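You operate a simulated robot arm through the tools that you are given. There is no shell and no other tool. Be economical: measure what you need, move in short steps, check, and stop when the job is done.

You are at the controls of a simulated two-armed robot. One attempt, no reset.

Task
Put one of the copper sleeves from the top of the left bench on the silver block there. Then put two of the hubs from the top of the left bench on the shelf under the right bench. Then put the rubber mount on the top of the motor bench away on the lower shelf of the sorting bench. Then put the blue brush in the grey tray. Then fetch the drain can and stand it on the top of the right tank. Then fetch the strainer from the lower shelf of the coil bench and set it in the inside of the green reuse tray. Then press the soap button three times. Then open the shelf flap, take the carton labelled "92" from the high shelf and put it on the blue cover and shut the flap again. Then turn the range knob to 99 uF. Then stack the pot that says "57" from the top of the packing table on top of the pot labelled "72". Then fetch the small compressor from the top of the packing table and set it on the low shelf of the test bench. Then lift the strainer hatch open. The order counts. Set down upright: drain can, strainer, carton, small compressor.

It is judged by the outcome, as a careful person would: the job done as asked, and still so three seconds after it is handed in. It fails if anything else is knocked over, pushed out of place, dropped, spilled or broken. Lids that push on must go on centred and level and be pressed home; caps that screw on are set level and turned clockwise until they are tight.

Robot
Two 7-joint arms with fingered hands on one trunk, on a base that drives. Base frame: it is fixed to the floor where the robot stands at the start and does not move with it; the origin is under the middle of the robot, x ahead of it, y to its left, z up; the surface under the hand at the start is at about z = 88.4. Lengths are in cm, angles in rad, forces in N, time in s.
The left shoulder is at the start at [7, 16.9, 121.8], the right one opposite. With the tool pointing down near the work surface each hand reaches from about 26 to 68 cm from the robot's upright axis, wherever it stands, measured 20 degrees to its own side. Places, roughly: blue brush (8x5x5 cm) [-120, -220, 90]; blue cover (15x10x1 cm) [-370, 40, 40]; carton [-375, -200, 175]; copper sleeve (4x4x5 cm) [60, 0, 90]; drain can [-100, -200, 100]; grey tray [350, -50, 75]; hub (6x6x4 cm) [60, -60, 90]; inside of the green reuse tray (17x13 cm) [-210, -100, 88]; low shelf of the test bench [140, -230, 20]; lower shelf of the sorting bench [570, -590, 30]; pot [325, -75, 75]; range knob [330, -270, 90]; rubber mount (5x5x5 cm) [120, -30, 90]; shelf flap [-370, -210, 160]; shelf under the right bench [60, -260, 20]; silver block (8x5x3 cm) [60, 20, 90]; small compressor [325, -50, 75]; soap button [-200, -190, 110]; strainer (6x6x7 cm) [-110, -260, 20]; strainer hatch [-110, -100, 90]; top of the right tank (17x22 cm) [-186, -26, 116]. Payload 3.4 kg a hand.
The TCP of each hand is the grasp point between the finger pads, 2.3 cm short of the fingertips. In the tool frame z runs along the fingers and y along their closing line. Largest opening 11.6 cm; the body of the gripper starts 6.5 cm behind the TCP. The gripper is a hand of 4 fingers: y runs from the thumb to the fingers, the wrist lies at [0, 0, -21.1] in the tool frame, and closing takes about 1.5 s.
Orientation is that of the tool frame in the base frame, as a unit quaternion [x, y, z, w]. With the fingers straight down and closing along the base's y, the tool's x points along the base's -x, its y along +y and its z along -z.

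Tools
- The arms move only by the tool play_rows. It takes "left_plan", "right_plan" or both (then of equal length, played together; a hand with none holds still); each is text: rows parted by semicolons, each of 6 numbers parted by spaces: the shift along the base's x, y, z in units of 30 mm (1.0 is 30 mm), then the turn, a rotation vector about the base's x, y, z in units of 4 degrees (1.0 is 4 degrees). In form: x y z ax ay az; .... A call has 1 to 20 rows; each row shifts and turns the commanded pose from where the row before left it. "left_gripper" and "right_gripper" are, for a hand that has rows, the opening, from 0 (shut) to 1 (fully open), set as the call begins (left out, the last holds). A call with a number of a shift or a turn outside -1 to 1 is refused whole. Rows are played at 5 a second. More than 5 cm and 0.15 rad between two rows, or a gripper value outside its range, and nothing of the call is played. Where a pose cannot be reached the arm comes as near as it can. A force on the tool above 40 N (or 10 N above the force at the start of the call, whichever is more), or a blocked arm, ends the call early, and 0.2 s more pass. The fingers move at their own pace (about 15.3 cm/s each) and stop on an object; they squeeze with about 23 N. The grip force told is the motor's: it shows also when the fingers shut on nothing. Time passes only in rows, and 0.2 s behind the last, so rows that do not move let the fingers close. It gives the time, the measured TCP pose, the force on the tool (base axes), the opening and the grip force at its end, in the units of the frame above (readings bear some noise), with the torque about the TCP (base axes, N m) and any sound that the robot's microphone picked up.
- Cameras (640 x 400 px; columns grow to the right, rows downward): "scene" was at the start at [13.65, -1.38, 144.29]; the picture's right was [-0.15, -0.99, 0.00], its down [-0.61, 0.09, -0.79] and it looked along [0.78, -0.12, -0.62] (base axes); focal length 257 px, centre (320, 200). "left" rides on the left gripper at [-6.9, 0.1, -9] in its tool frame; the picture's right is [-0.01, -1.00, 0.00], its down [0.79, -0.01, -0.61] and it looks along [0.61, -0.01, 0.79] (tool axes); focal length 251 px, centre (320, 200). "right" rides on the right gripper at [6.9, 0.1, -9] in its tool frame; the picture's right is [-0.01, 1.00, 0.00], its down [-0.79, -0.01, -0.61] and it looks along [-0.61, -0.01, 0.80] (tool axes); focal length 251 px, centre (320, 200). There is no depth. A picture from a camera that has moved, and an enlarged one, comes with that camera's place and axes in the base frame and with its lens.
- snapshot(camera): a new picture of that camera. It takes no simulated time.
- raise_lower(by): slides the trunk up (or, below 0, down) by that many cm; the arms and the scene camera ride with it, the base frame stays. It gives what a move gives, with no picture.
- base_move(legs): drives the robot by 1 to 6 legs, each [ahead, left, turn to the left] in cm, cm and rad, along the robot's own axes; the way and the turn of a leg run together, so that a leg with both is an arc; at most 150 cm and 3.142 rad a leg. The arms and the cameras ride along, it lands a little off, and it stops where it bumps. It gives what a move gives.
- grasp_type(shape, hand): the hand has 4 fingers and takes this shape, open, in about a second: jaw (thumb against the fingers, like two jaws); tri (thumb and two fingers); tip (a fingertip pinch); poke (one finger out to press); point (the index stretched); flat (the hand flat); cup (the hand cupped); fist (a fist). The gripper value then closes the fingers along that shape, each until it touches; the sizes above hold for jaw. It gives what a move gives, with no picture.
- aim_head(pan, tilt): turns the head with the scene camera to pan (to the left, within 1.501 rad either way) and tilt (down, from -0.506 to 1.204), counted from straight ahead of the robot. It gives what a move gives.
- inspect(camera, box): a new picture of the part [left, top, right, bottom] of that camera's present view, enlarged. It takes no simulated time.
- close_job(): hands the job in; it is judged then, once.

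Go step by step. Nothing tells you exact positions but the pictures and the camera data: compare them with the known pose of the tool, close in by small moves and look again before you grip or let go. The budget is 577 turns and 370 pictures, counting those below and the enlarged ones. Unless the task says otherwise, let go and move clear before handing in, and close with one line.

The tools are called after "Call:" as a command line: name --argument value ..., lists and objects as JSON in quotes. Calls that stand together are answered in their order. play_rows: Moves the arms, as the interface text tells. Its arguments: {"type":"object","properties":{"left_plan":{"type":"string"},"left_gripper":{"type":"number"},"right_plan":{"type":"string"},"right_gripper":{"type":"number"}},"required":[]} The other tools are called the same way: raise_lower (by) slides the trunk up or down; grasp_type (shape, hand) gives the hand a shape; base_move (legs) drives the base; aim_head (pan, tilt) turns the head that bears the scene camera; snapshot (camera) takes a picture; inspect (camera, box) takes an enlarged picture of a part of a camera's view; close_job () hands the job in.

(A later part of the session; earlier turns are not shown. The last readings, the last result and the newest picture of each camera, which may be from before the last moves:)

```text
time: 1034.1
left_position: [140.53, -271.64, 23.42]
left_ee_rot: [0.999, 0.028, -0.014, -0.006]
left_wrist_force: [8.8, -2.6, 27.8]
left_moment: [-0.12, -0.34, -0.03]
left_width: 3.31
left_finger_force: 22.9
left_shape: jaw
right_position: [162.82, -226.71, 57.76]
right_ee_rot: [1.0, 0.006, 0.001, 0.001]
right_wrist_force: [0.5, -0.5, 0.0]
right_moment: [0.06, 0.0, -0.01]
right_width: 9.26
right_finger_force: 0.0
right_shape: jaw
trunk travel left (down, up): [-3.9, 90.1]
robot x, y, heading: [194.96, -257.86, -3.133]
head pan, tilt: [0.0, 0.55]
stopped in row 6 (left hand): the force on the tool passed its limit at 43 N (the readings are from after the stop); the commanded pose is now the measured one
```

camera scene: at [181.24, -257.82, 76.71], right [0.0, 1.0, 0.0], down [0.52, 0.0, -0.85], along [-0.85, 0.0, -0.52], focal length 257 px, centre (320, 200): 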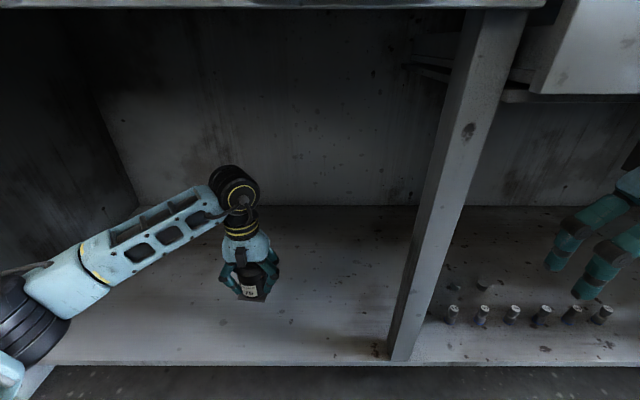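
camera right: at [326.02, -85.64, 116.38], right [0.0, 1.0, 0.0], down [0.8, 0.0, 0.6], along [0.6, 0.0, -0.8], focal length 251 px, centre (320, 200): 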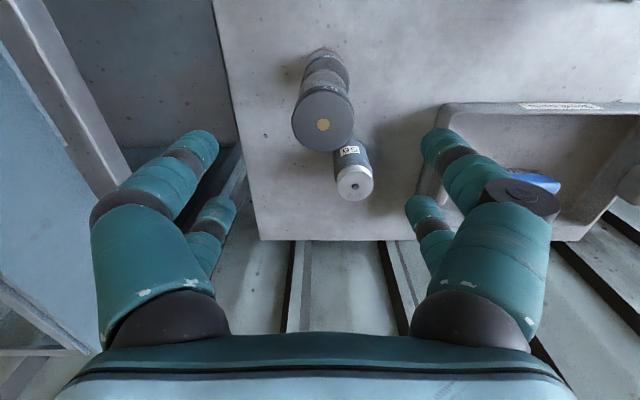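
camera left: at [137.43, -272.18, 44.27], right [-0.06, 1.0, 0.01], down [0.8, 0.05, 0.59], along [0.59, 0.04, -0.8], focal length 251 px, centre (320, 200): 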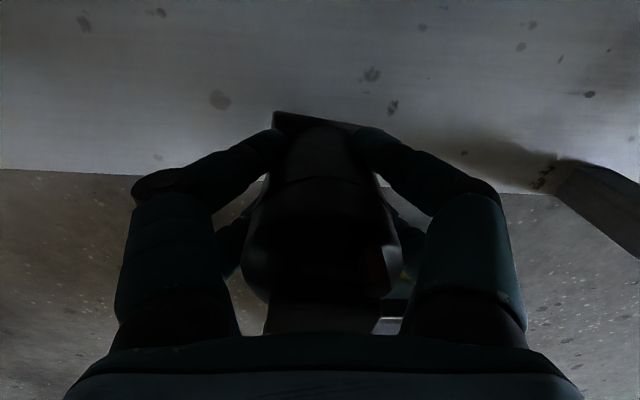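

Contact. Easing, releasing, and rising.

Call:
play_rows --left_plan "0 0 0.12 0 0 0;0 0 0 0 0 0"

Call:
play_rows --left_plan "0 0 0 0 0 0;0 0 0 0 0 0;0 0 0 0 0 0;0 0 0 0 0 0;0 0 0.3 0 0 0;0 0 0.6 0 0 0;0 0 0.8 0 0 0;0 0 0.8 0 0 0;0 0 0.8 0 0 0;0 0 0.8 0 0 0;0 0 0 0 0 0" --left_gripper 0.9

Call:
inspect --camera "scene" --box '[170, 200, 330, 320]'

Call:
snapshot --camera "left"

```text
time: 1034.7
left_position: [140.59, -271.65, 23.52]
left_ee_rot: [1.0, 0.027, -0.012, -0.005]
left_wrist_force: [1.3, -1.0, 16.4]
left_moment: [-0.02, -0.21, 0.0]
left_width: 3.29
left_finger_force: 22.8
left_shape: jaw
right_position: [162.72, -226.65, 57.71]
right_ee_rot: [1.0, 0.005, 0.002, -0.001]
right_wrist_force: [-0.2, 0.6, 0.8]
right_moment: [-0.01, 0.03, -0.01]
right_width: 9.25
right_finger_force: 0.0
right_shape: jaw
trunk travel left (down, up): [-3.9, 90.1]
robot x, y, heading: [195.08, -257.97, -3.14]
head pan, tilt: [0.0, 0.55]
```

```text
time: 1037.1
left_position: [140.52, -271.76, 35.69]
left_ee_rot: [1.0, 0.027, -0.01, -0.005]
left_wrist_force: [0.3, 0.9, -0.3]
left_moment: [0.03, -0.03, -0.05]
left_width: 10.44
left_finger_force: 0.0
left_shape: jaw
right_position: [162.57, -226.78, 57.6]
right_ee_rot: [1.0, 0.005, 0.002, -0.001]
right_wrist_force: [-0.2, 0.2, 0.1]
right_moment: [-0.02, -0.03, 0.0]
right_width: 9.24
right_finger_force: 0.1
right_shape: jaw
trunk travel left (down, up): [-3.9, 90.1]
robot x, y, heading: [194.92, -257.52, -3.14]
head pan, tilt: [0.0, 0.55]
```

```text
3.33 times, centred on (250, 260) of scene
camera zoom: at [181.29, -257.82, 76.72], right [0.0, 1.0, 0.0], down [0.52, 0.0, -0.85], along [-0.85, 0.0, -0.52], focal length 856 px, centre (553, 0)
```

zoom: 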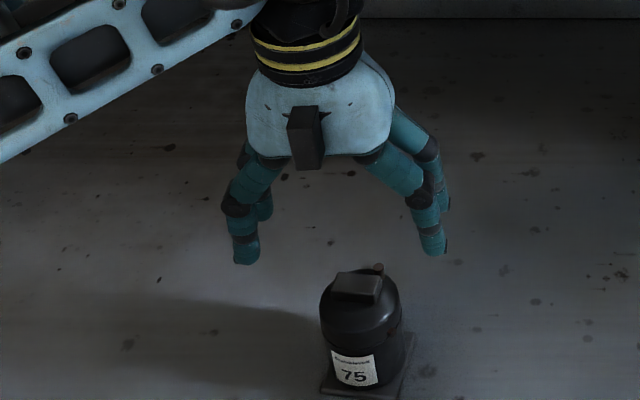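

```text
93 pictures are left
camera left: at [133.91, -272.18, 44.87], right [-0.06, 1.0, 0.01], down [0.81, 0.04, 0.59], along [0.59, 0.05, -0.81], focal length 251 px, centre (320, 200)
```

left: 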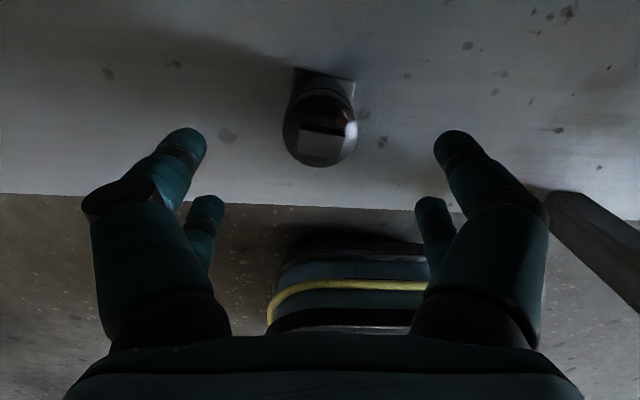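

Compressor is upright on the low shelf. Withdrawing and driving to the strainer hatch.

Call:
play_rows --left_plan "0 0 0.5 0 0 0;0.8 0 0 0 0 0;0.8 0 0 0 0 0;0.8 0 0 0 0 0;0.8 0 0 0 0 0;0.8 0 0 0 0 0;0.8 0 0 0 0 0;0.8 0 0 0 0 0"

Call:
base_move --legs '[[-28, 0, 0]]'

Call:
raise_lower --by 40

Call:
raise_lower --by 36

Call:
base_move --legs '[[0, 68, 0], [0, 67, 0], [130, 0, 0], [130, 0, 0]]'

```text
time: 1038.9
left_position: [157.31, -271.53, 37.15]
left_ee_rot: [1.0, 0.027, -0.011, -0.004]
left_wrist_force: [-0.2, -0.7, -1.2]
left_moment: [-0.01, 0.02, 0.0]
left_width: 10.43
left_finger_force: 0.1
left_shape: jaw
right_position: [162.54, -226.73, 57.64]
right_ee_rot: [1.0, 0.005, 0.002, -0.002]
right_wrist_force: [-0.4, 0.2, 0.6]
right_moment: [0.0, 0.04, 0.0]
right_width: 9.27
right_finger_force: 0.1
right_shape: jaw
trunk travel left (down, up): [-3.9, 90.1]
robot x, y, heading: [195.07, -257.96, -3.141]
head pan, tilt: [0.0, 0.55]
```

```text
time: 1040.9
left_position: [185.47, -271.55, 37.05]
left_ee_rot: [1.0, 0.028, -0.011, -0.004]
left_wrist_force: [-0.5, 0.2, -0.3]
left_moment: [-0.01, 0.01, 0.01]
left_width: 10.44
left_finger_force: 0.1
left_shape: jaw
right_position: [190.71, -226.76, 57.82]
right_ee_rot: [1.0, 0.006, 0.002, -0.001]
right_wrist_force: [-1.0, -0.8, 0.1]
right_moment: [-0.03, -0.01, 0.0]
right_width: 9.26
right_finger_force: 0.2
right_shape: jaw
trunk travel left (down, up): [-3.9, 90.1]
robot x, y, heading: [223.29, -257.62, -3.138]
head pan, tilt: [0.0, 0.55]
```

```text
time: 1044.7
left_position: [185.38, -271.5, 77.09]
left_ee_rot: [1.0, 0.027, -0.01, -0.004]
left_wrist_force: [0.5, -0.1, -0.1]
left_moment: [0.01, 0.04, 0.0]
left_width: 10.41
left_finger_force: 0.1
left_shape: jaw
right_position: [190.69, -226.71, 97.7]
right_ee_rot: [1.0, 0.006, 0.002, -0.001]
right_wrist_force: [0.0, 0.6, -0.4]
right_moment: [0.0, -0.03, 0.02]
right_width: 9.26
right_finger_force: 0.0
right_shape: jaw
trunk travel left (down, up): [-43.9, 50.1]
robot x, y, heading: [223.37, -257.64, -3.135]
head pan, tilt: [0.0, 0.55]
```

```text
time: 1048.2
left_position: [185.38, -271.47, 113.0]
left_ee_rot: [1.0, 0.028, -0.01, -0.005]
left_wrist_force: [0.0, -0.4, -0.2]
left_moment: [-0.01, -0.03, 0.02]
left_width: 10.44
left_finger_force: 0.0
left_shape: jaw
right_position: [190.65, -226.7, 133.61]
right_ee_rot: [1.0, 0.007, 0.002, -0.002]
right_wrist_force: [-0.1, -0.4, 1.0]
right_moment: [0.01, -0.02, 0.02]
right_width: 9.24
right_finger_force: 0.1
right_shape: jaw
trunk travel left (down, up): [-79.9, 14.1]
robot x, y, heading: [222.74, -257.6, -3.138]
head pan, tilt: [0.0, 0.55]
```

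```text
time: 1067.6
left_position: [-75.32, -406.3, 113.1]
left_ee_rot: [1.0, 0.028, -0.011, -0.005]
left_wrist_force: [-0.2, 0.6, 0.6]
left_moment: [0.02, 0.01, 0.0]
left_width: 10.42
left_finger_force: 0.1
left_shape: jaw
right_position: [-69.97, -361.63, 133.66]
right_ee_rot: [1.0, 0.006, 0.003, -0.001]
right_wrist_force: [-0.6, -0.5, 0.0]
right_moment: [0.01, -0.03, -0.01]
right_width: 9.25
right_finger_force: 0.0
right_shape: jaw
trunk travel left (down, up): [-79.9, 14.1]
robot x, y, heading: [-37.3, -392.39, -3.135]
head pan, tilt: [0.0, 0.55]
```

Call:
base_move --legs '[[0, -100, -0.006], [0, -100, 0], [0, -92, 0]]'

Call:
aim_head --pan 0.0 --tilt 0.75

Call:
snapshot --camera "scene"

```text
time: 1082.0
left_position: [-75.61, -114.14, 112.94]
left_ee_rot: [1.0, 0.023, -0.01, -0.005]
left_wrist_force: [-0.5, 0.2, 0.0]
left_moment: [-0.01, -0.03, 0.02]
left_width: 10.44
left_finger_force: 0.1
left_shape: jaw
right_position: [-70.21, -69.37, 133.73]
right_ee_rot: [1.0, 0.002, 0.003, 0.0]
right_wrist_force: [-0.1, -0.3, 0.2]
right_moment: [0.0, -0.02, -0.01]
right_width: 9.25
right_finger_force: 0.1
right_shape: jaw
trunk travel left (down, up): [-79.9, 14.1]
robot x, y, heading: [-37.76, -100.48, 3.138]
head pan, tilt: [0.0, 0.55]
```

```text
time: 1082.7
left_position: [-75.7, -114.04, 113.13]
left_ee_rot: [1.0, 0.023, -0.01, -0.005]
left_wrist_force: [0.2, 0.5, 1.0]
left_moment: [-0.02, 0.0, 0.01]
left_width: 10.43
left_finger_force: 0.0
left_shape: jaw
right_position: [-70.04, -69.25, 133.76]
right_ee_rot: [1.0, 0.002, 0.003, 0.0]
right_wrist_force: [-0.2, -0.1, -1.2]
right_moment: [0.02, -0.04, -0.02]
right_width: 9.25
right_finger_force: 0.0
right_shape: jaw
trunk travel left (down, up): [-79.9, 14.1]
robot x, y, heading: [-37.95, -100.7, 3.137]
head pan, tilt: [0.0, 0.75]
```

```text
92 pictures are left
camera scene: at [-50.93, -100.49, 150.99], right [0.01, 1.0, 0.0], down [0.68, 0.0, -0.73], along [-0.73, 0.0, -0.68], focal length 257 px, centre (320, 200)
```

scene: 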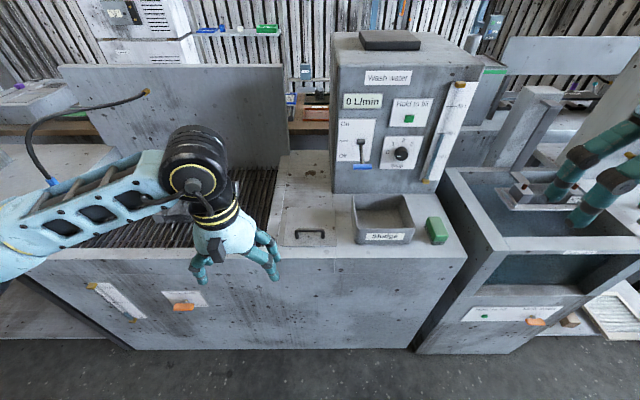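

Call:
inspect --camera "scene" --box '[255, 190, 375, 270]'

```text
5.00 times, centred on (315, 230) of scene
camera zoom: at [-50.93, -100.49, 150.99], right [0.01, 1.0, 0.0], down [0.68, 0.0, -0.73], along [-0.73, 0.0, -0.68], focal length 1285 px, centre (345, 50)
```

zoom: 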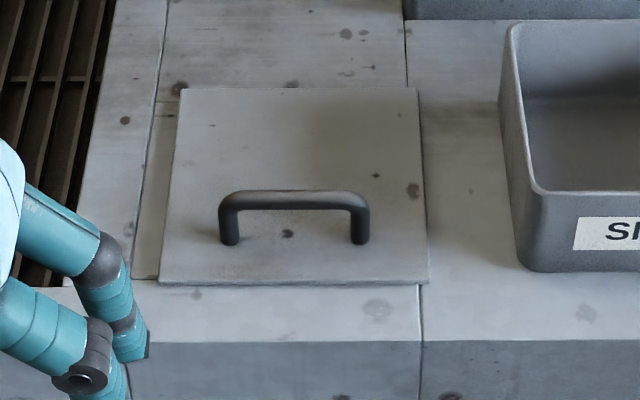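

Hatch: x −112…−96, hinge at back; handle bar along y at (−99.3, −103.5, 93.7). Turning the left hand to close along x and driving in.

Call:
play_rows --left_plan "0.1 0.17 0 0 0 -1;0.1 0.17 0 0 0 -1;0.1 0.17 0 0 0 -1;0.1 0.17 0 0 0 -1;0.1 0.17 0 0 0 -1;0.1 0.17 0 0 0 -1;0.1 0.17 0 0 0 -1;0.1 0.17 0 0 0 -1;0.1 0.17 0 0 0 -1;0.1 0.17 0 0 0 -1;0 0.17 0 0 0 -1;0 0.17 0 0 0 -1;0 0.17 0 0 0 -1;0 0.17 0 0 0 -1;0 0.17 0 0 0 -1;0 0.17 0 0 0 -1;0 0.17 0 0 0 -1;0 0.17 0 0 0 -1;0 0.17 0 0 0 -1;0 0.17 0 0 0 -1" --left_gripper 0.5

Call:
play_rows --left_plan "0 0 0 0 0 -1;0 0 0 0 0 -1;0 0 0 0 0 -1;0 0 0 0 0 0"

Call:
base_move --legs '[[28, 0, 0]]'

Call:
snapshot --camera "left"

Call:
snapshot --camera "scene"

```text
time: 1086.9
left_position: [-72.64, -103.89, 113.1]
left_ee_rot: [0.78, -0.625, -0.006, -0.011]
left_wrist_force: [-0.2, -0.2, 0.0]
left_moment: [0.02, 0.0, -0.06]
left_width: 5.88
left_finger_force: 0.1
left_shape: jaw
right_position: [-70.15, -69.27, 133.62]
right_ee_rot: [1.0, 0.002, 0.004, -0.001]
right_wrist_force: [-0.4, 0.1, -0.2]
right_moment: [0.0, 0.03, 0.01]
right_width: 9.27
right_finger_force: 0.2
right_shape: jaw
trunk travel left (down, up): [-79.9, 14.1]
robot x, y, heading: [-37.48, -100.47, 3.14]
head pan, tilt: [0.0, 0.75]
```

```text
time: 1087.9
left_position: [-72.64, -103.89, 113.08]
left_ee_rot: [0.711, -0.703, -0.004, -0.011]
left_wrist_force: [0.0, 1.0, -0.3]
left_moment: [0.04, 0.0, 0.02]
left_width: 5.84
left_finger_force: 0.1
left_shape: jaw
right_position: [-70.04, -69.27, 133.63]
right_ee_rot: [1.0, 0.002, 0.002, -0.001]
right_wrist_force: [-0.1, -0.2, -1.1]
right_moment: [-0.01, 0.04, 0.03]
right_width: 9.27
right_finger_force: 0.1
right_shape: jaw
trunk travel left (down, up): [-79.9, 14.1]
robot x, y, heading: [-37.61, -100.11, 3.136]
head pan, tilt: [0.0, 0.75]
```

```text
time: 1089.9
left_position: [-100.53, -103.62, 113.07]
left_ee_rot: [0.71, -0.704, -0.004, -0.011]
left_wrist_force: [0.8, 0.3, -0.2]
left_moment: [-0.02, 0.0, 0.01]
left_width: 5.84
left_finger_force: 0.0
left_shape: jaw
right_position: [-97.69, -69.05, 133.7]
right_ee_rot: [1.0, -0.001, 0.002, 0.0]
right_wrist_force: [0.7, 0.6, 0.9]
right_moment: [-0.01, 0.02, -0.02]
right_width: 9.28
right_finger_force: 0.0
right_shape: jaw
trunk travel left (down, up): [-79.9, 14.1]
robot x, y, heading: [-65.7, -100.59, 3.132]
head pan, tilt: [0.0, 0.75]
```

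```text
90 pictures are left
camera left: at [-100.66, -96.97, 122.34], right [1.0, 0.02, 0.01], down [0.01, -0.81, 0.59], along [0.02, -0.59, -0.81], focal length 251 px, centre (320, 200)
```

left: 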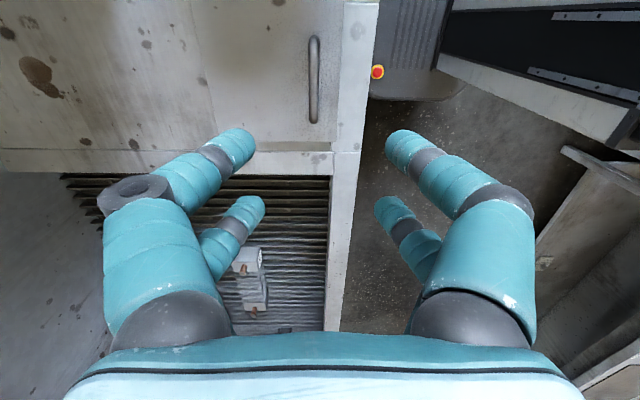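

```text
89 pictures are left
camera scene: at [-78.6, -100.29, 151.01], right [0.01, 1.0, 0.0], down [0.68, -0.01, -0.73], along [-0.73, 0.01, -0.68], focal length 257 px, centre (320, 200)
```

scene: 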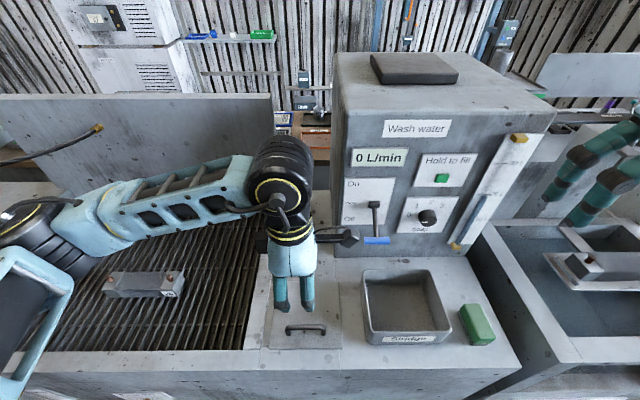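

Call:
play_rows --left_plan "-0.1 0.2 -0.7 0 0 0;0 0 -0.8 0 0 0;0 0 -0.8 0 0 0;0 0 -0.8 0 0 0;0 0 -0.8 0 0 0;0 0 0 0 0 0" --left_gripper 0.4

Call:
snapshot --camera "left"

Call:
inspect --camera "scene" --box '[240, 260, 360, 350]'

```text
time: 1091.3
left_position: [-101.0, -103.11, 101.36]
left_ee_rot: [0.71, -0.704, -0.004, -0.011]
left_wrist_force: [-0.5, -0.6, 0.0]
left_moment: [-0.03, -0.03, 0.01]
left_width: 4.68
left_finger_force: 0.0
left_shape: jaw
right_position: [-97.78, -69.06, 133.69]
right_ee_rot: [1.0, 0.0, 0.003, 0.0]
right_wrist_force: [-0.3, -0.3, -0.9]
right_moment: [0.01, 0.0, -0.03]
right_width: 9.26
right_finger_force: 0.1
right_shape: jaw
trunk travel left (down, up): [-79.9, 14.1]
robot x, y, heading: [-65.63, -100.19, 3.132]
head pan, tilt: [0.0, 0.75]
```

```text
88 pictures are left
camera left: at [-101.17, -96.39, 110.55], right [1.0, 0.02, 0.01], down [0.01, -0.81, 0.59], along [0.02, -0.59, -0.81], focal length 251 px, centre (320, 200)
```

left: 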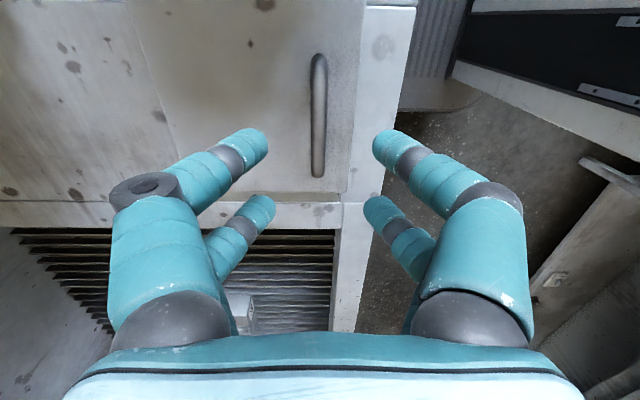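

```text
4.44 times, centred on (300, 305) of scene
camera zoom: at [-78.85, -100.29, 150.98], right [0.01, 1.0, 0.0], down [0.68, -0.01, -0.73], along [-0.73, 0.01, -0.68], focal length 1142 px, centre (409, -267)
```

zoom: 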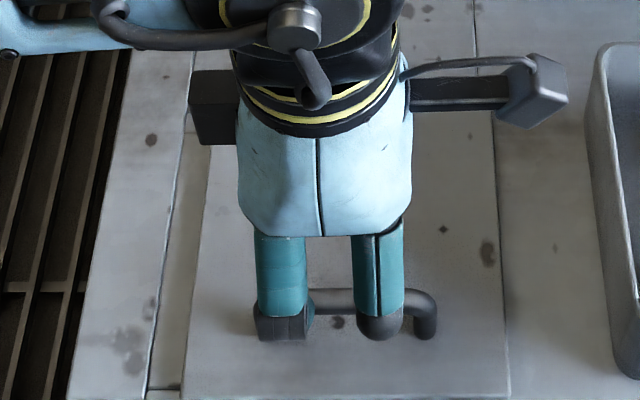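

Bar centred at (−101, −102.5). Descending around it.

Call:
play_rows --left_plan "0 0.17 -0.7 0 0 0;0 0 -0.7 0 0 0;0 0 -0.7 0 0 0;0 0 -0.5 0 0 0;0 0 0 0 0 0"

Call:
snapshot --camera "left"

```text
time: 1092.5
left_position: [-100.89, -102.55, 93.56]
left_ee_rot: [0.71, -0.704, -0.003, -0.011]
left_wrist_force: [0.5, -0.5, 0.5]
left_moment: [-0.02, 0.0, 0.02]
left_width: 4.66
left_finger_force: 0.1
left_shape: jaw
right_position: [-97.89, -69.07, 133.64]
right_ee_rot: [1.0, 0.0, 0.003, 0.0]
right_wrist_force: [0.1, 0.8, -0.1]
right_moment: [0.03, 0.0, -0.01]
right_width: 9.25
right_finger_force: 0.1
right_shape: jaw
trunk travel left (down, up): [-79.9, 14.1]
robot x, y, heading: [-65.27, -100.02, 3.132]
head pan, tilt: [0.0, 0.75]
```

```text
86 pictures are left
camera left: at [-101.09, -95.9, 102.78], right [1.0, 0.02, 0.01], down [0.01, -0.81, 0.59], along [0.02, -0.59, -0.81], focal length 251 px, centre (320, 200)
```

left: 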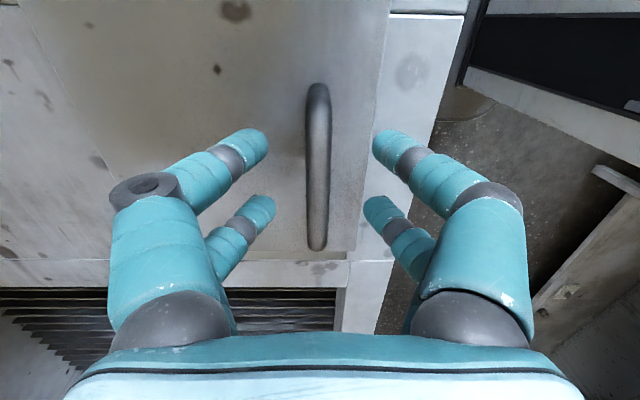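

Call:
play_rows --left_plan "0 0 -0.5 0 0 0;0 0 -0.35 0 0 0;0 0 0 0 0 0"

Call:
play_rows --left_plan "0 0 0 0 0 0;0 0 0 0 0 0;0 0 0 0 0 0;0 0 0 0 0 0;0 0 0 0 0 0;0 0 0 0 0 0" --left_gripper 0

Call:
snapshot --camera "left"

```text
time: 1093.3
left_position: [-100.86, -102.51, 91.07]
left_ee_rot: [0.71, -0.704, -0.005, -0.011]
left_wrist_force: [-1.1, -1.9, 13.7]
left_moment: [-0.29, 0.57, 0.09]
left_width: 4.74
left_finger_force: 0.1
left_shape: jaw
right_position: [-97.71, -69.1, 133.78]
right_ee_rot: [1.0, 0.0, 0.001, -0.001]
right_wrist_force: [0.0, -0.4, 0.6]
right_moment: [0.03, 0.02, 0.03]
right_width: 9.26
right_finger_force: 0.0
right_shape: jaw
trunk travel left (down, up): [-79.9, 14.1]
robot x, y, heading: [-65.83, -100.62, 3.133]
head pan, tilt: [0.0, 0.75]
```

```text
time: 1094.7
left_position: [-100.57, -102.39, 91.06]
left_ee_rot: [0.71, -0.704, -0.004, -0.011]
left_wrist_force: [20.5, 0.7, -3.3]
left_moment: [0.03, -0.73, 0.31]
left_width: 0.41
left_finger_force: 22.7
left_shape: jaw
right_position: [-97.41, -68.94, 133.78]
right_ee_rot: [1.0, 0.0, 0.001, -0.001]
right_wrist_force: [-0.5, -0.3, 0.1]
right_moment: [-0.02, 0.01, 0.0]
right_width: 9.25
right_finger_force: 0.0
right_shape: jaw
trunk travel left (down, up): [-79.9, 14.1]
robot x, y, heading: [-65.49, -100.65, 3.135]
head pan, tilt: [0.0, 0.75]
```

```text
85 pictures are left
camera left: at [-100.75, -95.85, 100.32], right [1.0, 0.02, 0.01], down [0.01, -0.81, 0.59], along [0.02, -0.59, -0.81], focal length 251 px, centre (320, 200)
```

left: 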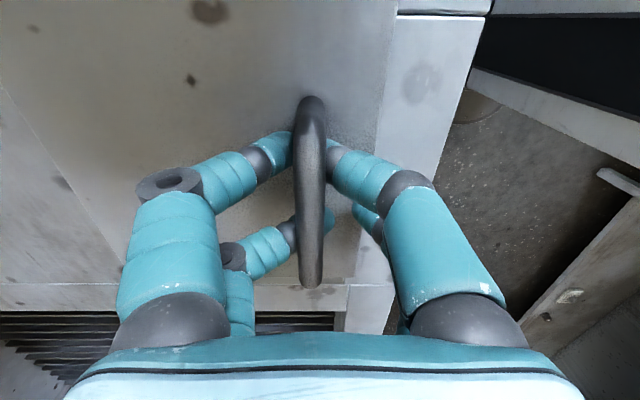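

Handle gripped. Lifting along an arc about the back hinge, first part.

Call:
play_rows --left_plan "-0.04 0 0.25 0 0 0;-0.12 0 0.26 0 0 0;-0.13 0 0.25 0 0 0;-0.13 0 0.25 0 0 0;0 0 0 0 0 0"

Call:
inspect --camera "scene" --box '[220, 220, 400, 350]'

Call:
snapshot --camera "left"

```text
time: 1095.9
left_position: [-101.62, -102.55, 94.18]
left_ee_rot: [0.71, -0.704, -0.004, -0.011]
left_wrist_force: [30.7, 1.7, -0.7]
left_moment: [-0.28, -1.7, 0.35]
left_width: 0.57
left_finger_force: 23.1
left_shape: jaw
right_position: [-97.12, -68.96, 133.74]
right_ee_rot: [1.0, 0.0, 0.0, -0.001]
right_wrist_force: [0.3, 0.1, 0.0]
right_moment: [-0.02, 0.0, 0.0]
right_width: 9.25
right_finger_force: 0.1
right_shape: jaw
trunk travel left (down, up): [-79.9, 14.1]
robot x, y, heading: [-65.29, -100.29, 3.133]
head pan, tilt: [0.0, 0.75]
```

```text
3.08 times, centred on (310, 285) of scene
camera zoom: at [-77.99, -100.23, 151.06], right [0.01, 1.0, 0.0], down [0.68, -0.01, -0.74], along [-0.74, 0.01, -0.68], focal length 791 px, centre (351, -62)
```

zoom: 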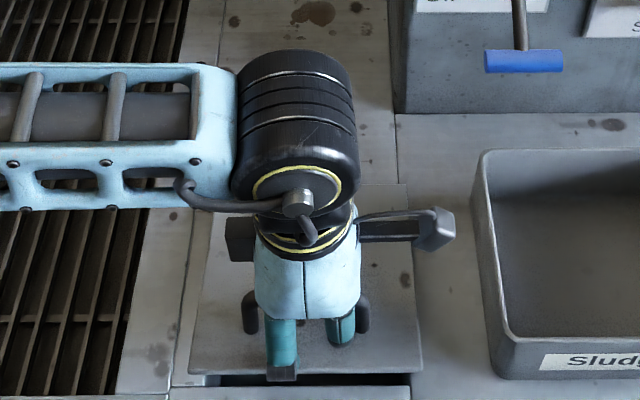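

```text
83 pictures are left
camera left: at [-101.8, -95.85, 103.45], right [1.0, 0.02, 0.01], down [0.01, -0.81, 0.59], along [0.02, -0.59, -0.81], focal length 251 px, centre (320, 200)
```

left: 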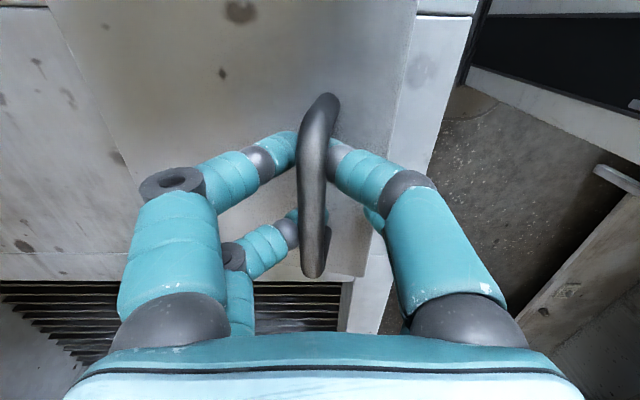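

Hatch lifts. The hand is pulling sideways too much; easing +x and continuing upward.

Call:
play_rows --left_plan "0.15 0 0 0 0 0;0.08 0 0.1 0 0 0;0 0 0.2 0 0 0;-0.06 0 0.25 0 0 0;-0.1 0 0.25 0 0 0;0 0 0 0 0 0"

Call:
inspect --camera "scene" --box '[220, 220, 400, 350]'

```text
time: 1097.3
left_position: [-101.77, -102.45, 96.45]
left_ee_rot: [0.71, -0.704, -0.003, -0.011]
left_wrist_force: [13.5, 3.1, -12.8]
left_moment: [-0.17, -2.39, 0.47]
left_width: 0.56
left_finger_force: 23.7
left_shape: jaw
right_position: [-97.83, -68.99, 133.72]
right_ee_rot: [1.0, 0.0, 0.002, -0.001]
right_wrist_force: [-1.0, 0.8, -0.1]
right_moment: [0.04, 0.03, 0.0]
right_width: 9.26
right_finger_force: 0.1
right_shape: jaw
trunk travel left (down, up): [-79.9, 14.1]
robot x, y, heading: [-65.75, -100.23, 3.13]
head pan, tilt: [0.0, 0.75]
```

```text
3.08 times, centred on (310, 285) of scene
camera zoom: at [-78.68, -100.2, 150.99], right [0.01, 1.0, 0.0], down [0.68, -0.01, -0.73], along [-0.73, 0.01, -0.68], focal length 791 px, centre (351, -62)
```

zoom: 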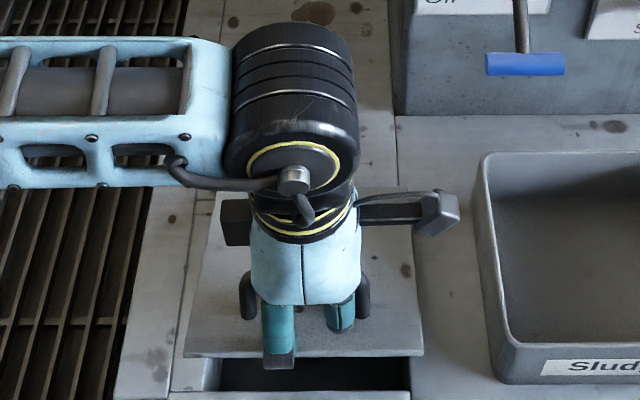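

Hatch ~30° open. Since its top faces away as it opens, I'll tilt the hand backward while continuing the arc.

Call:
play_rows --left_plan "-0.1 0 0.28 0 -1 0;-0.2 0 0.28 0 -1 0;-0.25 0 0.26 0 -1 0;-0.3 0 0.24 0 -1 0;0 0 0 0 0 0"

Call:
inspect --camera "scene" --box '[220, 200, 400, 330]'

Call:
snapshot --camera "left"

```text
time: 1098.5
left_position: [-104.52, -102.43, 99.51]
left_ee_rot: [0.704, -0.695, 0.096, -0.109]
left_wrist_force: [7.6, -0.8, -11.5]
left_moment: [-0.25, -1.92, 0.24]
left_width: 0.57
left_finger_force: 23.2
left_shape: jaw
right_position: [-97.8, -69.01, 133.69]
right_ee_rot: [1.0, 0.0, 0.003, -0.001]
right_wrist_force: [-0.3, -0.8, 0.3]
right_moment: [-0.01, 0.01, -0.02]
right_width: 9.28
right_finger_force: 0.1
right_shape: jaw
trunk travel left (down, up): [-79.9, 14.1]
robot x, y, heading: [-65.47, -100.15, 3.134]
head pan, tilt: [0.0, 0.75]
```

```text
3.08 times, centred on (310, 265) of scene
camera zoom: at [-78.79, -100.31, 150.99], right [0.01, 1.0, 0.0], down [0.68, -0.01, -0.73], along [-0.73, 0.01, -0.68], focal length 791 px, centre (351, 0)
```

zoom: 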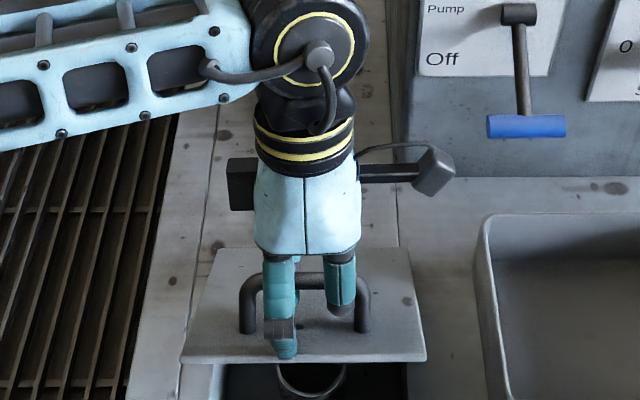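

```text
80 pictures are left
camera left: at [-107.23, -95.85, 108.4], right [0.96, 0.02, 0.29], down [-0.16, -0.81, 0.57], along [0.24, -0.59, -0.77], focal length 251 px, centre (320, 200)
```

left: 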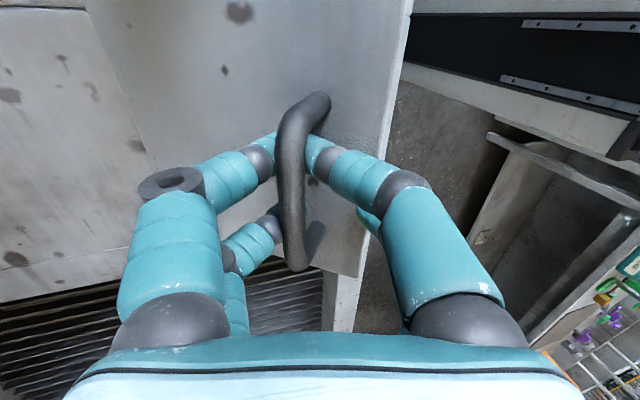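

Good progress (strainer basket visible). Continuing.

Call:
play_rows --left_plan "-0.3 0 0.24 0 -1 0;-0.33 0 0.22 0 -1 0;-0.35 0 0.19 0 -1 0;-0.37 0 0.16 0 -1 0;0 0 0 0 0 0"

Call:
inspect --camera "scene" --box '[220, 180, 400, 330]'

Call:
snapshot --camera "left"

```text
time: 1099.7
left_position: [-108.35, -102.51, 102.16]
left_ee_rot: [0.684, -0.674, 0.192, -0.204]
left_wrist_force: [15.0, 0.1, -8.8]
left_moment: [-0.59, -2.5, 0.16]
left_width: 0.58
left_finger_force: 23.5
left_shape: jaw
right_position: [-97.69, -68.91, 133.79]
right_ee_rot: [1.0, 0.0, 0.002, -0.001]
right_wrist_force: [0.3, -0.3, 0.1]
right_moment: [-0.02, -0.02, 0.04]
right_width: 9.25
right_finger_force: 0.0
right_shape: jaw
trunk travel left (down, up): [-79.9, 14.1]
robot x, y, heading: [-65.13, -100.39, 3.128]
head pan, tilt: [0.0, 0.75]
```

```text
2.67 times, centred on (310, 255) of scene
camera zoom: at [-78.55, -100.24, 151.01], right [0.01, 1.0, 0.0], down [0.68, -0.01, -0.73], along [-0.73, 0.01, -0.68], focal length 685 px, centre (347, 53)
```

zoom: 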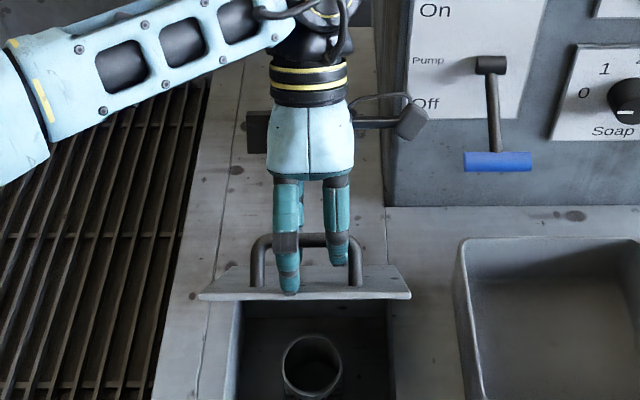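

```text
78 pictures are left
camera left: at [-113.38, -95.85, 109.85], right [0.84, 0.02, 0.54], down [-0.31, -0.81, 0.5], along [0.44, -0.59, -0.67], focal length 251 px, centre (320, 200)
```

left: 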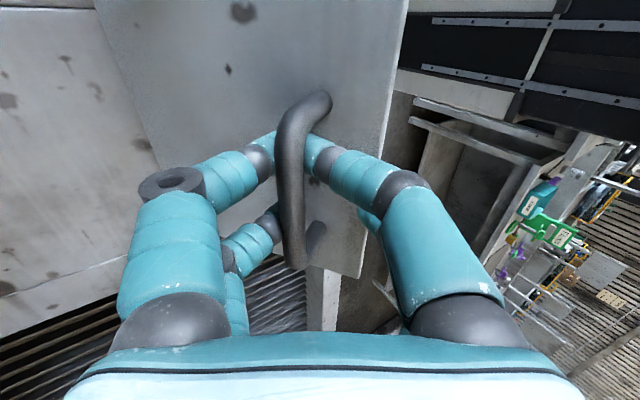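

Hatch ~63° open. Three more steps without tilting further (camera bracket must stay clear of the machine).

Call:
play_rows --left_plan "-0.33 0 0.13 0 0 0;-0.36 0 0.1 0 0 0;-0.3 0 0.06 0 0 0;0 0 0 0 0 0"

Call:
snapshot --camera "scene"

Call:
snapshot --camera "left"

```text
time: 1100.7
left_position: [-111.09, -102.51, 103.02]
left_ee_rot: [0.683, -0.675, 0.191, -0.203]
left_wrist_force: [25.9, -0.8, -7.3]
left_moment: [-1.45, -3.92, -0.49]
left_width: 0.62
left_finger_force: 23.1
left_shape: jaw
right_position: [-97.36, -69.02, 133.78]
right_ee_rot: [1.0, 0.0, 0.001, -0.001]
right_wrist_force: [-0.1, 0.0, -0.9]
right_moment: [-0.03, 0.04, -0.01]
right_width: 9.25
right_finger_force: 0.0
right_shape: jaw
trunk travel left (down, up): [-79.9, 14.1]
robot x, y, heading: [-65.43, -100.31, 3.135]
head pan, tilt: [0.0, 0.75]
```

```text
77 pictures are left
camera scene: at [-78.24, -100.28, 151.04], right [0.01, 1.0, 0.0], down [0.68, -0.01, -0.73], along [-0.73, 0.01, -0.68], focal length 257 px, centre (320, 200)
```

scene: 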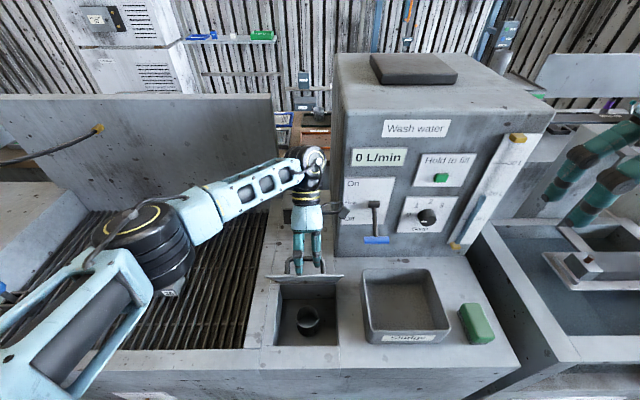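

```text
76 pictures are left
camera left: at [-116.12, -95.84, 110.86], right [0.84, 0.02, 0.54], down [-0.3, -0.81, 0.51], along [0.44, -0.59, -0.68], focal length 251 px, centre (320, 200)
```

left: 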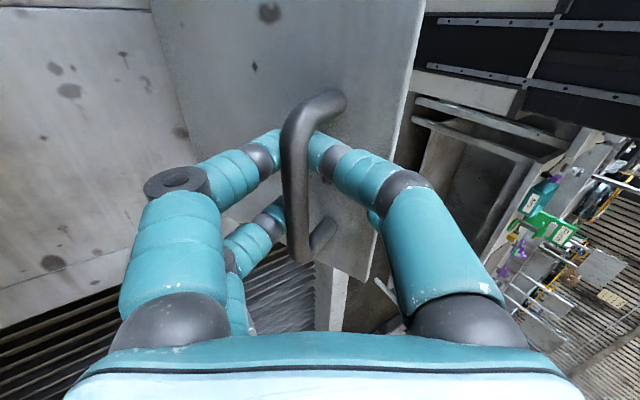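

Hatch about 72°. Holding with the left, I'll bring the closed right hand in front to push its underside back past vertical.

Call:
play_rows --right_plan "0 -0.9 -0.3 0 0 0;0 -0.9 -0.3 0 0 0;0 -0.9 -0.3 0 0 0;0 -0.9 -0.3 0 0 0;0 -0.9 -0.3 0 0 0;0 -0.9 -0.3 0 0 0;0 -0.9 -0.4 0 0 0;0 -0.9 -0.4 0 0 0;0 -0.9 -0.4 0 0 0;0 -0.8 -0.5 0 0 0;0 -0.8 -0.5 0 0 0;0 0 -0.8 0 0 0;0 0 -0.8 0 0 0;0 0 -0.8 0 0 0;0 0 -0.8 0 0 0;0 0 0 0 0 0" --right_gripper 0

Call:
snapshot --camera "scene"

Call:
snapshot --camera "right"

```text
time: 1104.1
left_position: [-111.17, -102.54, 103.16]
left_ee_rot: [0.684, -0.674, 0.19, -0.204]
left_wrist_force: [21.9, -1.8, -4.4]
left_moment: [-1.35, -3.3, -0.48]
left_width: 0.6
left_finger_force: 23.4
left_shape: jaw
right_position: [-98.09, -91.96, 112.64]
right_ee_rot: [1.0, 0.001, 0.002, -0.001]
right_wrist_force: [-0.6, 0.5, 0.5]
right_moment: [-0.02, 0.01, 0.03]
right_width: 0.0
right_finger_force: 22.9
right_shape: jaw
right hand out of reach, approached as far as the arm can: row 10, 11, 13, 14, 15
trunk travel left (down, up): [-79.9, 14.1]
robot x, y, heading: [-65.44, -100.09, 3.133]
head pan, tilt: [0.0, 0.75]
```

```text
75 pictures are left
camera scene: at [-78.31, -100.28, 151.03], right [0.01, 1.0, 0.0], down [0.68, -0.01, -0.73], along [-0.73, 0.01, -0.68], focal length 257 px, centre (320, 200)
```

scene: 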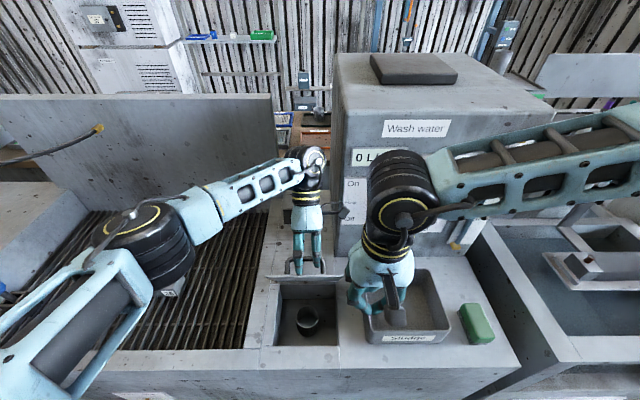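

```text
74 pictures are left
camera right: at [-91.17, -92.0, 121.71], right [-0.01, -1.0, 0.0], down [-0.8, 0.01, 0.6], along [-0.6, 0.0, -0.8], focal length 251 px, centre (320, 200)
```

right: 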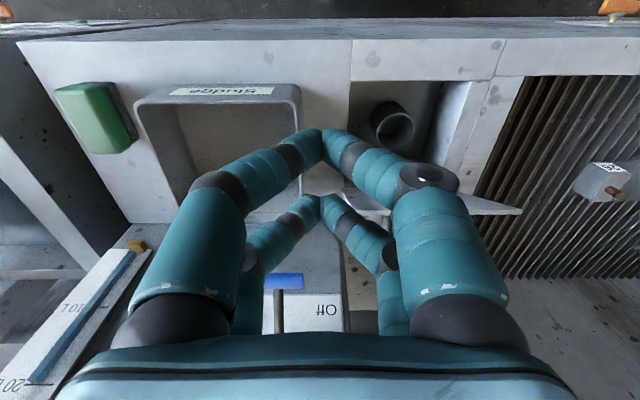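

Right hand can't reach inward upright; tilting it so its fingertips point toward the hatch.

Call:
play_rows --right_plan "0 0 0 -1 0 0;0 0 0 -1 0 0;0 0 0 -1 0 0;0 0 0 -1 0 0;0 0 0 -1 0 0;0 0 0 -1 0 0;0 0 0 -1 0 0;0 0 0 -1 0 0;0 0 0 0 0 0"

Call:
snapshot --camera "right"

Call:
inspect --camera "scene" --box '[240, 140, 440, 340]'

```text
time: 1106.1
left_position: [-111.2, -102.42, 103.09]
left_ee_rot: [0.685, -0.673, 0.191, -0.204]
left_wrist_force: [21.2, -1.2, -4.6]
left_moment: [-1.28, -3.29, -0.48]
left_width: 0.63
left_finger_force: 22.4
left_shape: jaw
right_position: [-98.08, -92.01, 112.79]
right_ee_rot: [0.962, 0.002, 0.001, 0.275]
right_wrist_force: [-0.5, -0.3, -0.6]
right_moment: [0.02, -0.02, -0.03]
right_width: 0.0
right_finger_force: 23.6
right_shape: jaw
trunk travel left (down, up): [-79.9, 14.1]
robot x, y, heading: [-65.53, -100.26, 3.132]
head pan, tilt: [0.0, 0.75]
```

```text
73 pictures are left
camera right: at [-91.16, -87.22, 120.45], right [-0.01, -0.85, 0.53], down [-0.8, 0.32, 0.51], along [-0.61, -0.42, -0.68], focal length 251 px, centre (320, 200)
```

right: 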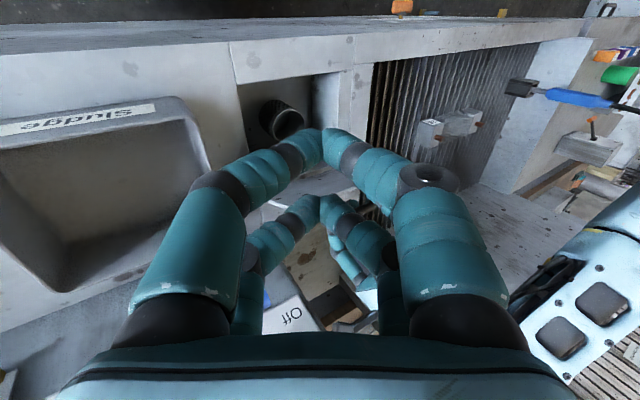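

```text
2.00 times, centred on (340, 240) of scene
camera zoom: at [-78.32, -100.29, 151.03], right [0.01, 1.0, 0.0], down [0.68, -0.01, -0.73], along [-0.73, 0.01, -0.68], focal length 514 px, centre (280, 120)
```

zoom: 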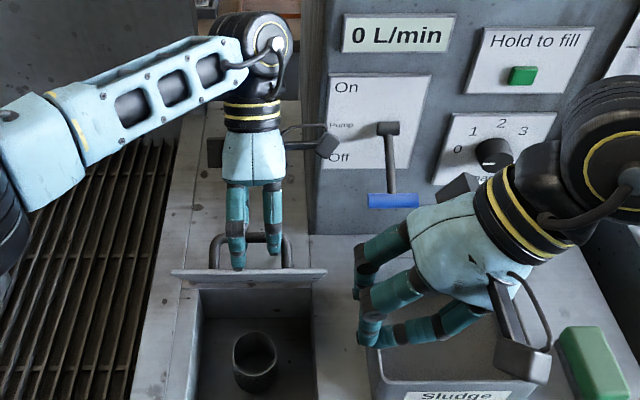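

Moving the right fingertips in front of the hatch's underside, near its right edge.

Call:
play_rows --right_plan "-0.1 -0.5 -0.8 0 0 0;-0.1 -0.5 -0.8 0 0 0;-0.2 -0.5 -0.8 0 0 0;-0.2 -0.3 -0.8 0 0 0;0 0 0 0 0 0"

Call:
inspect --camera "scene" --box '[240, 180, 400, 320]'

Call:
snapshot --camera "right"

```text
time: 1107.3
left_position: [-111.16, -102.52, 103.09]
left_ee_rot: [0.684, -0.674, 0.191, -0.205]
left_wrist_force: [21.5, -0.9, -4.2]
left_moment: [-1.27, -3.17, -0.47]
left_width: 0.64
left_finger_force: 23.1
left_shape: jaw
right_position: [-99.92, -97.31, 103.19]
right_ee_rot: [0.961, 0.002, 0.0, 0.275]
right_wrist_force: [0.3, -0.2, 0.7]
right_moment: [-0.03, 0.03, 0.0]
right_width: 0.03
right_finger_force: 23.0
right_shape: jaw
trunk travel left (down, up): [-79.9, 14.1]
robot x, y, heading: [-65.66, -100.11, 3.133]
head pan, tilt: [0.0, 0.75]
```

```text
2.86 times, centred on (320, 250) of scene
camera zoom: at [-78.31, -100.28, 151.03], right [0.01, 1.0, 0.0], down [0.68, -0.01, -0.73], along [-0.73, 0.01, -0.68], focal length 734 px, centre (320, 57)
```

zoom: 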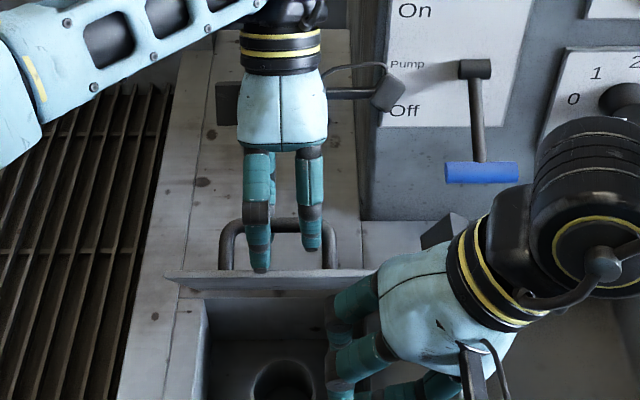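

```text
70 pictures are left
camera right: at [-92.97, -92.6, 110.86], right [-0.01, -0.85, 0.53], down [-0.8, 0.32, 0.51], along [-0.61, -0.42, -0.68], focal length 251 px, centre (320, 200)
```

right: 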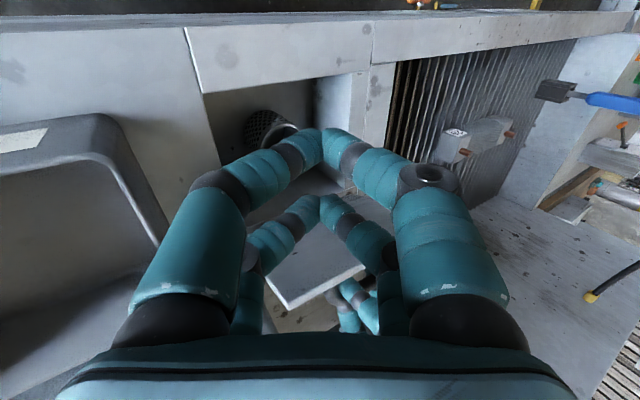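

The pump lever is close on the right, so the right hand will only hold the hatch at this angle while the left re-positions to push from the front. Bringing the right fingers up to the underside.

Call:
play_rows --right_plan "0 0 0.5 0 0 0;-0.4 0 0 0 0 0;-0.4 0 0 0 0 0;-0.3 0 0 0 0 0;0 0 0 0 0 0"

Call:
inspect --camera "scene" --box '[240, 180, 400, 320]'

Call:
snapshot --camera "right"

```text
time: 1108.5
left_position: [-111.15, -102.39, 103.08]
left_ee_rot: [0.685, -0.674, 0.19, -0.203]
left_wrist_force: [21.7, -0.9, -4.0]
left_moment: [-1.25, -3.12, -0.48]
left_width: 0.64
left_finger_force: 23.2
left_shape: jaw
right_position: [-103.25, -97.31, 104.59]
right_ee_rot: [0.961, 0.002, 0.0, 0.275]
right_wrist_force: [0.2, 0.5, 0.2]
right_moment: [-0.01, -0.01, 0.02]
right_width: 0.0
right_finger_force: 23.2
right_shape: jaw
trunk travel left (down, up): [-79.9, 14.1]
robot x, y, heading: [-65.56, -100.02, 3.133]
head pan, tilt: [0.0, 0.75]
```

```text
2.86 times, centred on (320, 250) of scene
camera zoom: at [-78.32, -100.29, 151.03], right [0.01, 1.0, 0.0], down [0.68, -0.01, -0.73], along [-0.73, 0.01, -0.68], focal length 734 px, centre (320, 57)
```

zoom: 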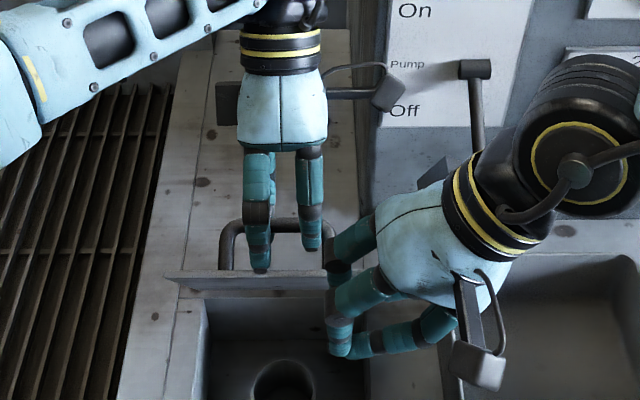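

```text
68 pictures are left
camera right: at [-96.32, -92.6, 112.34], right [-0.01, -0.85, 0.53], down [-0.8, 0.32, 0.51], along [-0.61, -0.42, -0.68], focal length 251 px, centre (320, 200)
```

right: 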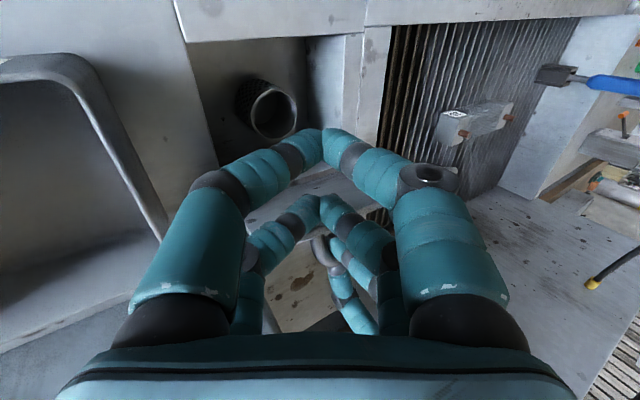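

Fingers are slightly high relative to the hatch edge; backing off 2 cm, lowering 2.5 cm, and advancing again to contact.

Call:
play_rows --right_plan "0.5 0 0 0 0 0;0.2 0 -0.4 0 0 0;0 0 -0.45 0 0 0;-0.3 0 0 0 0 0;-0.3 0 0 0 0 0;-0.25 0 0 0 0 0;-0.25 0 0 0 0 0;0 0 0 0 0 0"

Call:
inspect --camera "scene" --box '[240, 180, 400, 320]'

Call:
snapshot --camera "right"

```text
time: 1110.3
left_position: [-111.1, -102.48, 103.08]
left_ee_rot: [0.684, -0.674, 0.19, -0.203]
left_wrist_force: [9.9, -0.6, -0.4]
left_moment: [-1.36, -3.34, -0.44]
left_width: 0.66
left_finger_force: 22.9
left_shape: jaw
right_position: [-104.3, -97.45, 102.07]
right_ee_rot: [0.962, 0.003, 0.002, 0.275]
right_wrist_force: [14.6, -1.0, -0.6]
right_moment: [-0.01, 0.12, 0.22]
right_width: 0.0
right_finger_force: 23.5
right_shape: jaw
trunk travel left (down, up): [-79.9, 14.1]
robot x, y, heading: [-65.49, -100.38, 3.131]
head pan, tilt: [0.0, 0.75]
```

```text
2.86 times, centred on (320, 250) of scene
camera zoom: at [-78.22, -100.27, 151.05], right [0.01, 1.0, 0.0], down [0.68, -0.01, -0.73], along [-0.73, 0.01, -0.68], focal length 734 px, centre (320, 57)
```

zoom: 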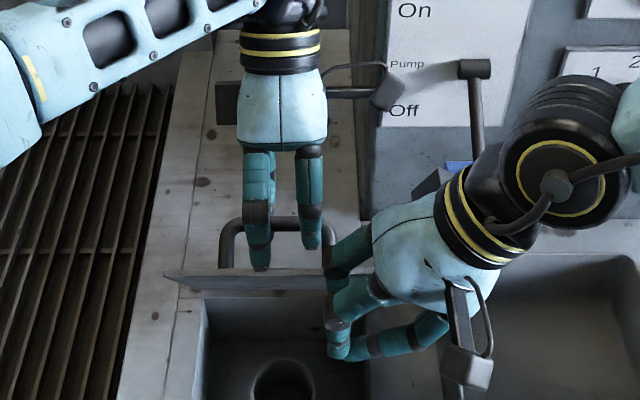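

```text
66 pictures are left
camera right: at [-97.33, -92.61, 109.77], right [-0.01, -0.85, 0.53], down [-0.8, 0.32, 0.51], along [-0.6, -0.42, -0.68], focal length 251 px, centre (320, 200)
```

right: 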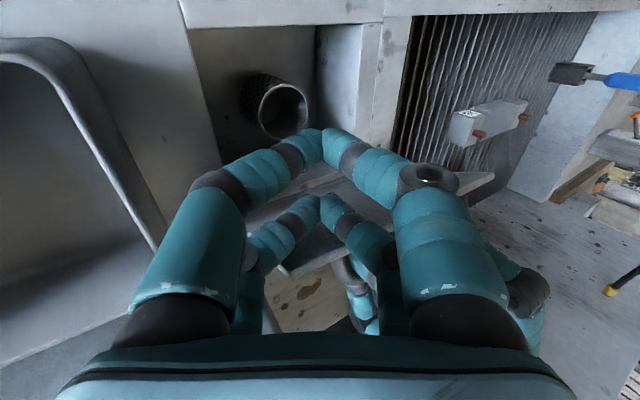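

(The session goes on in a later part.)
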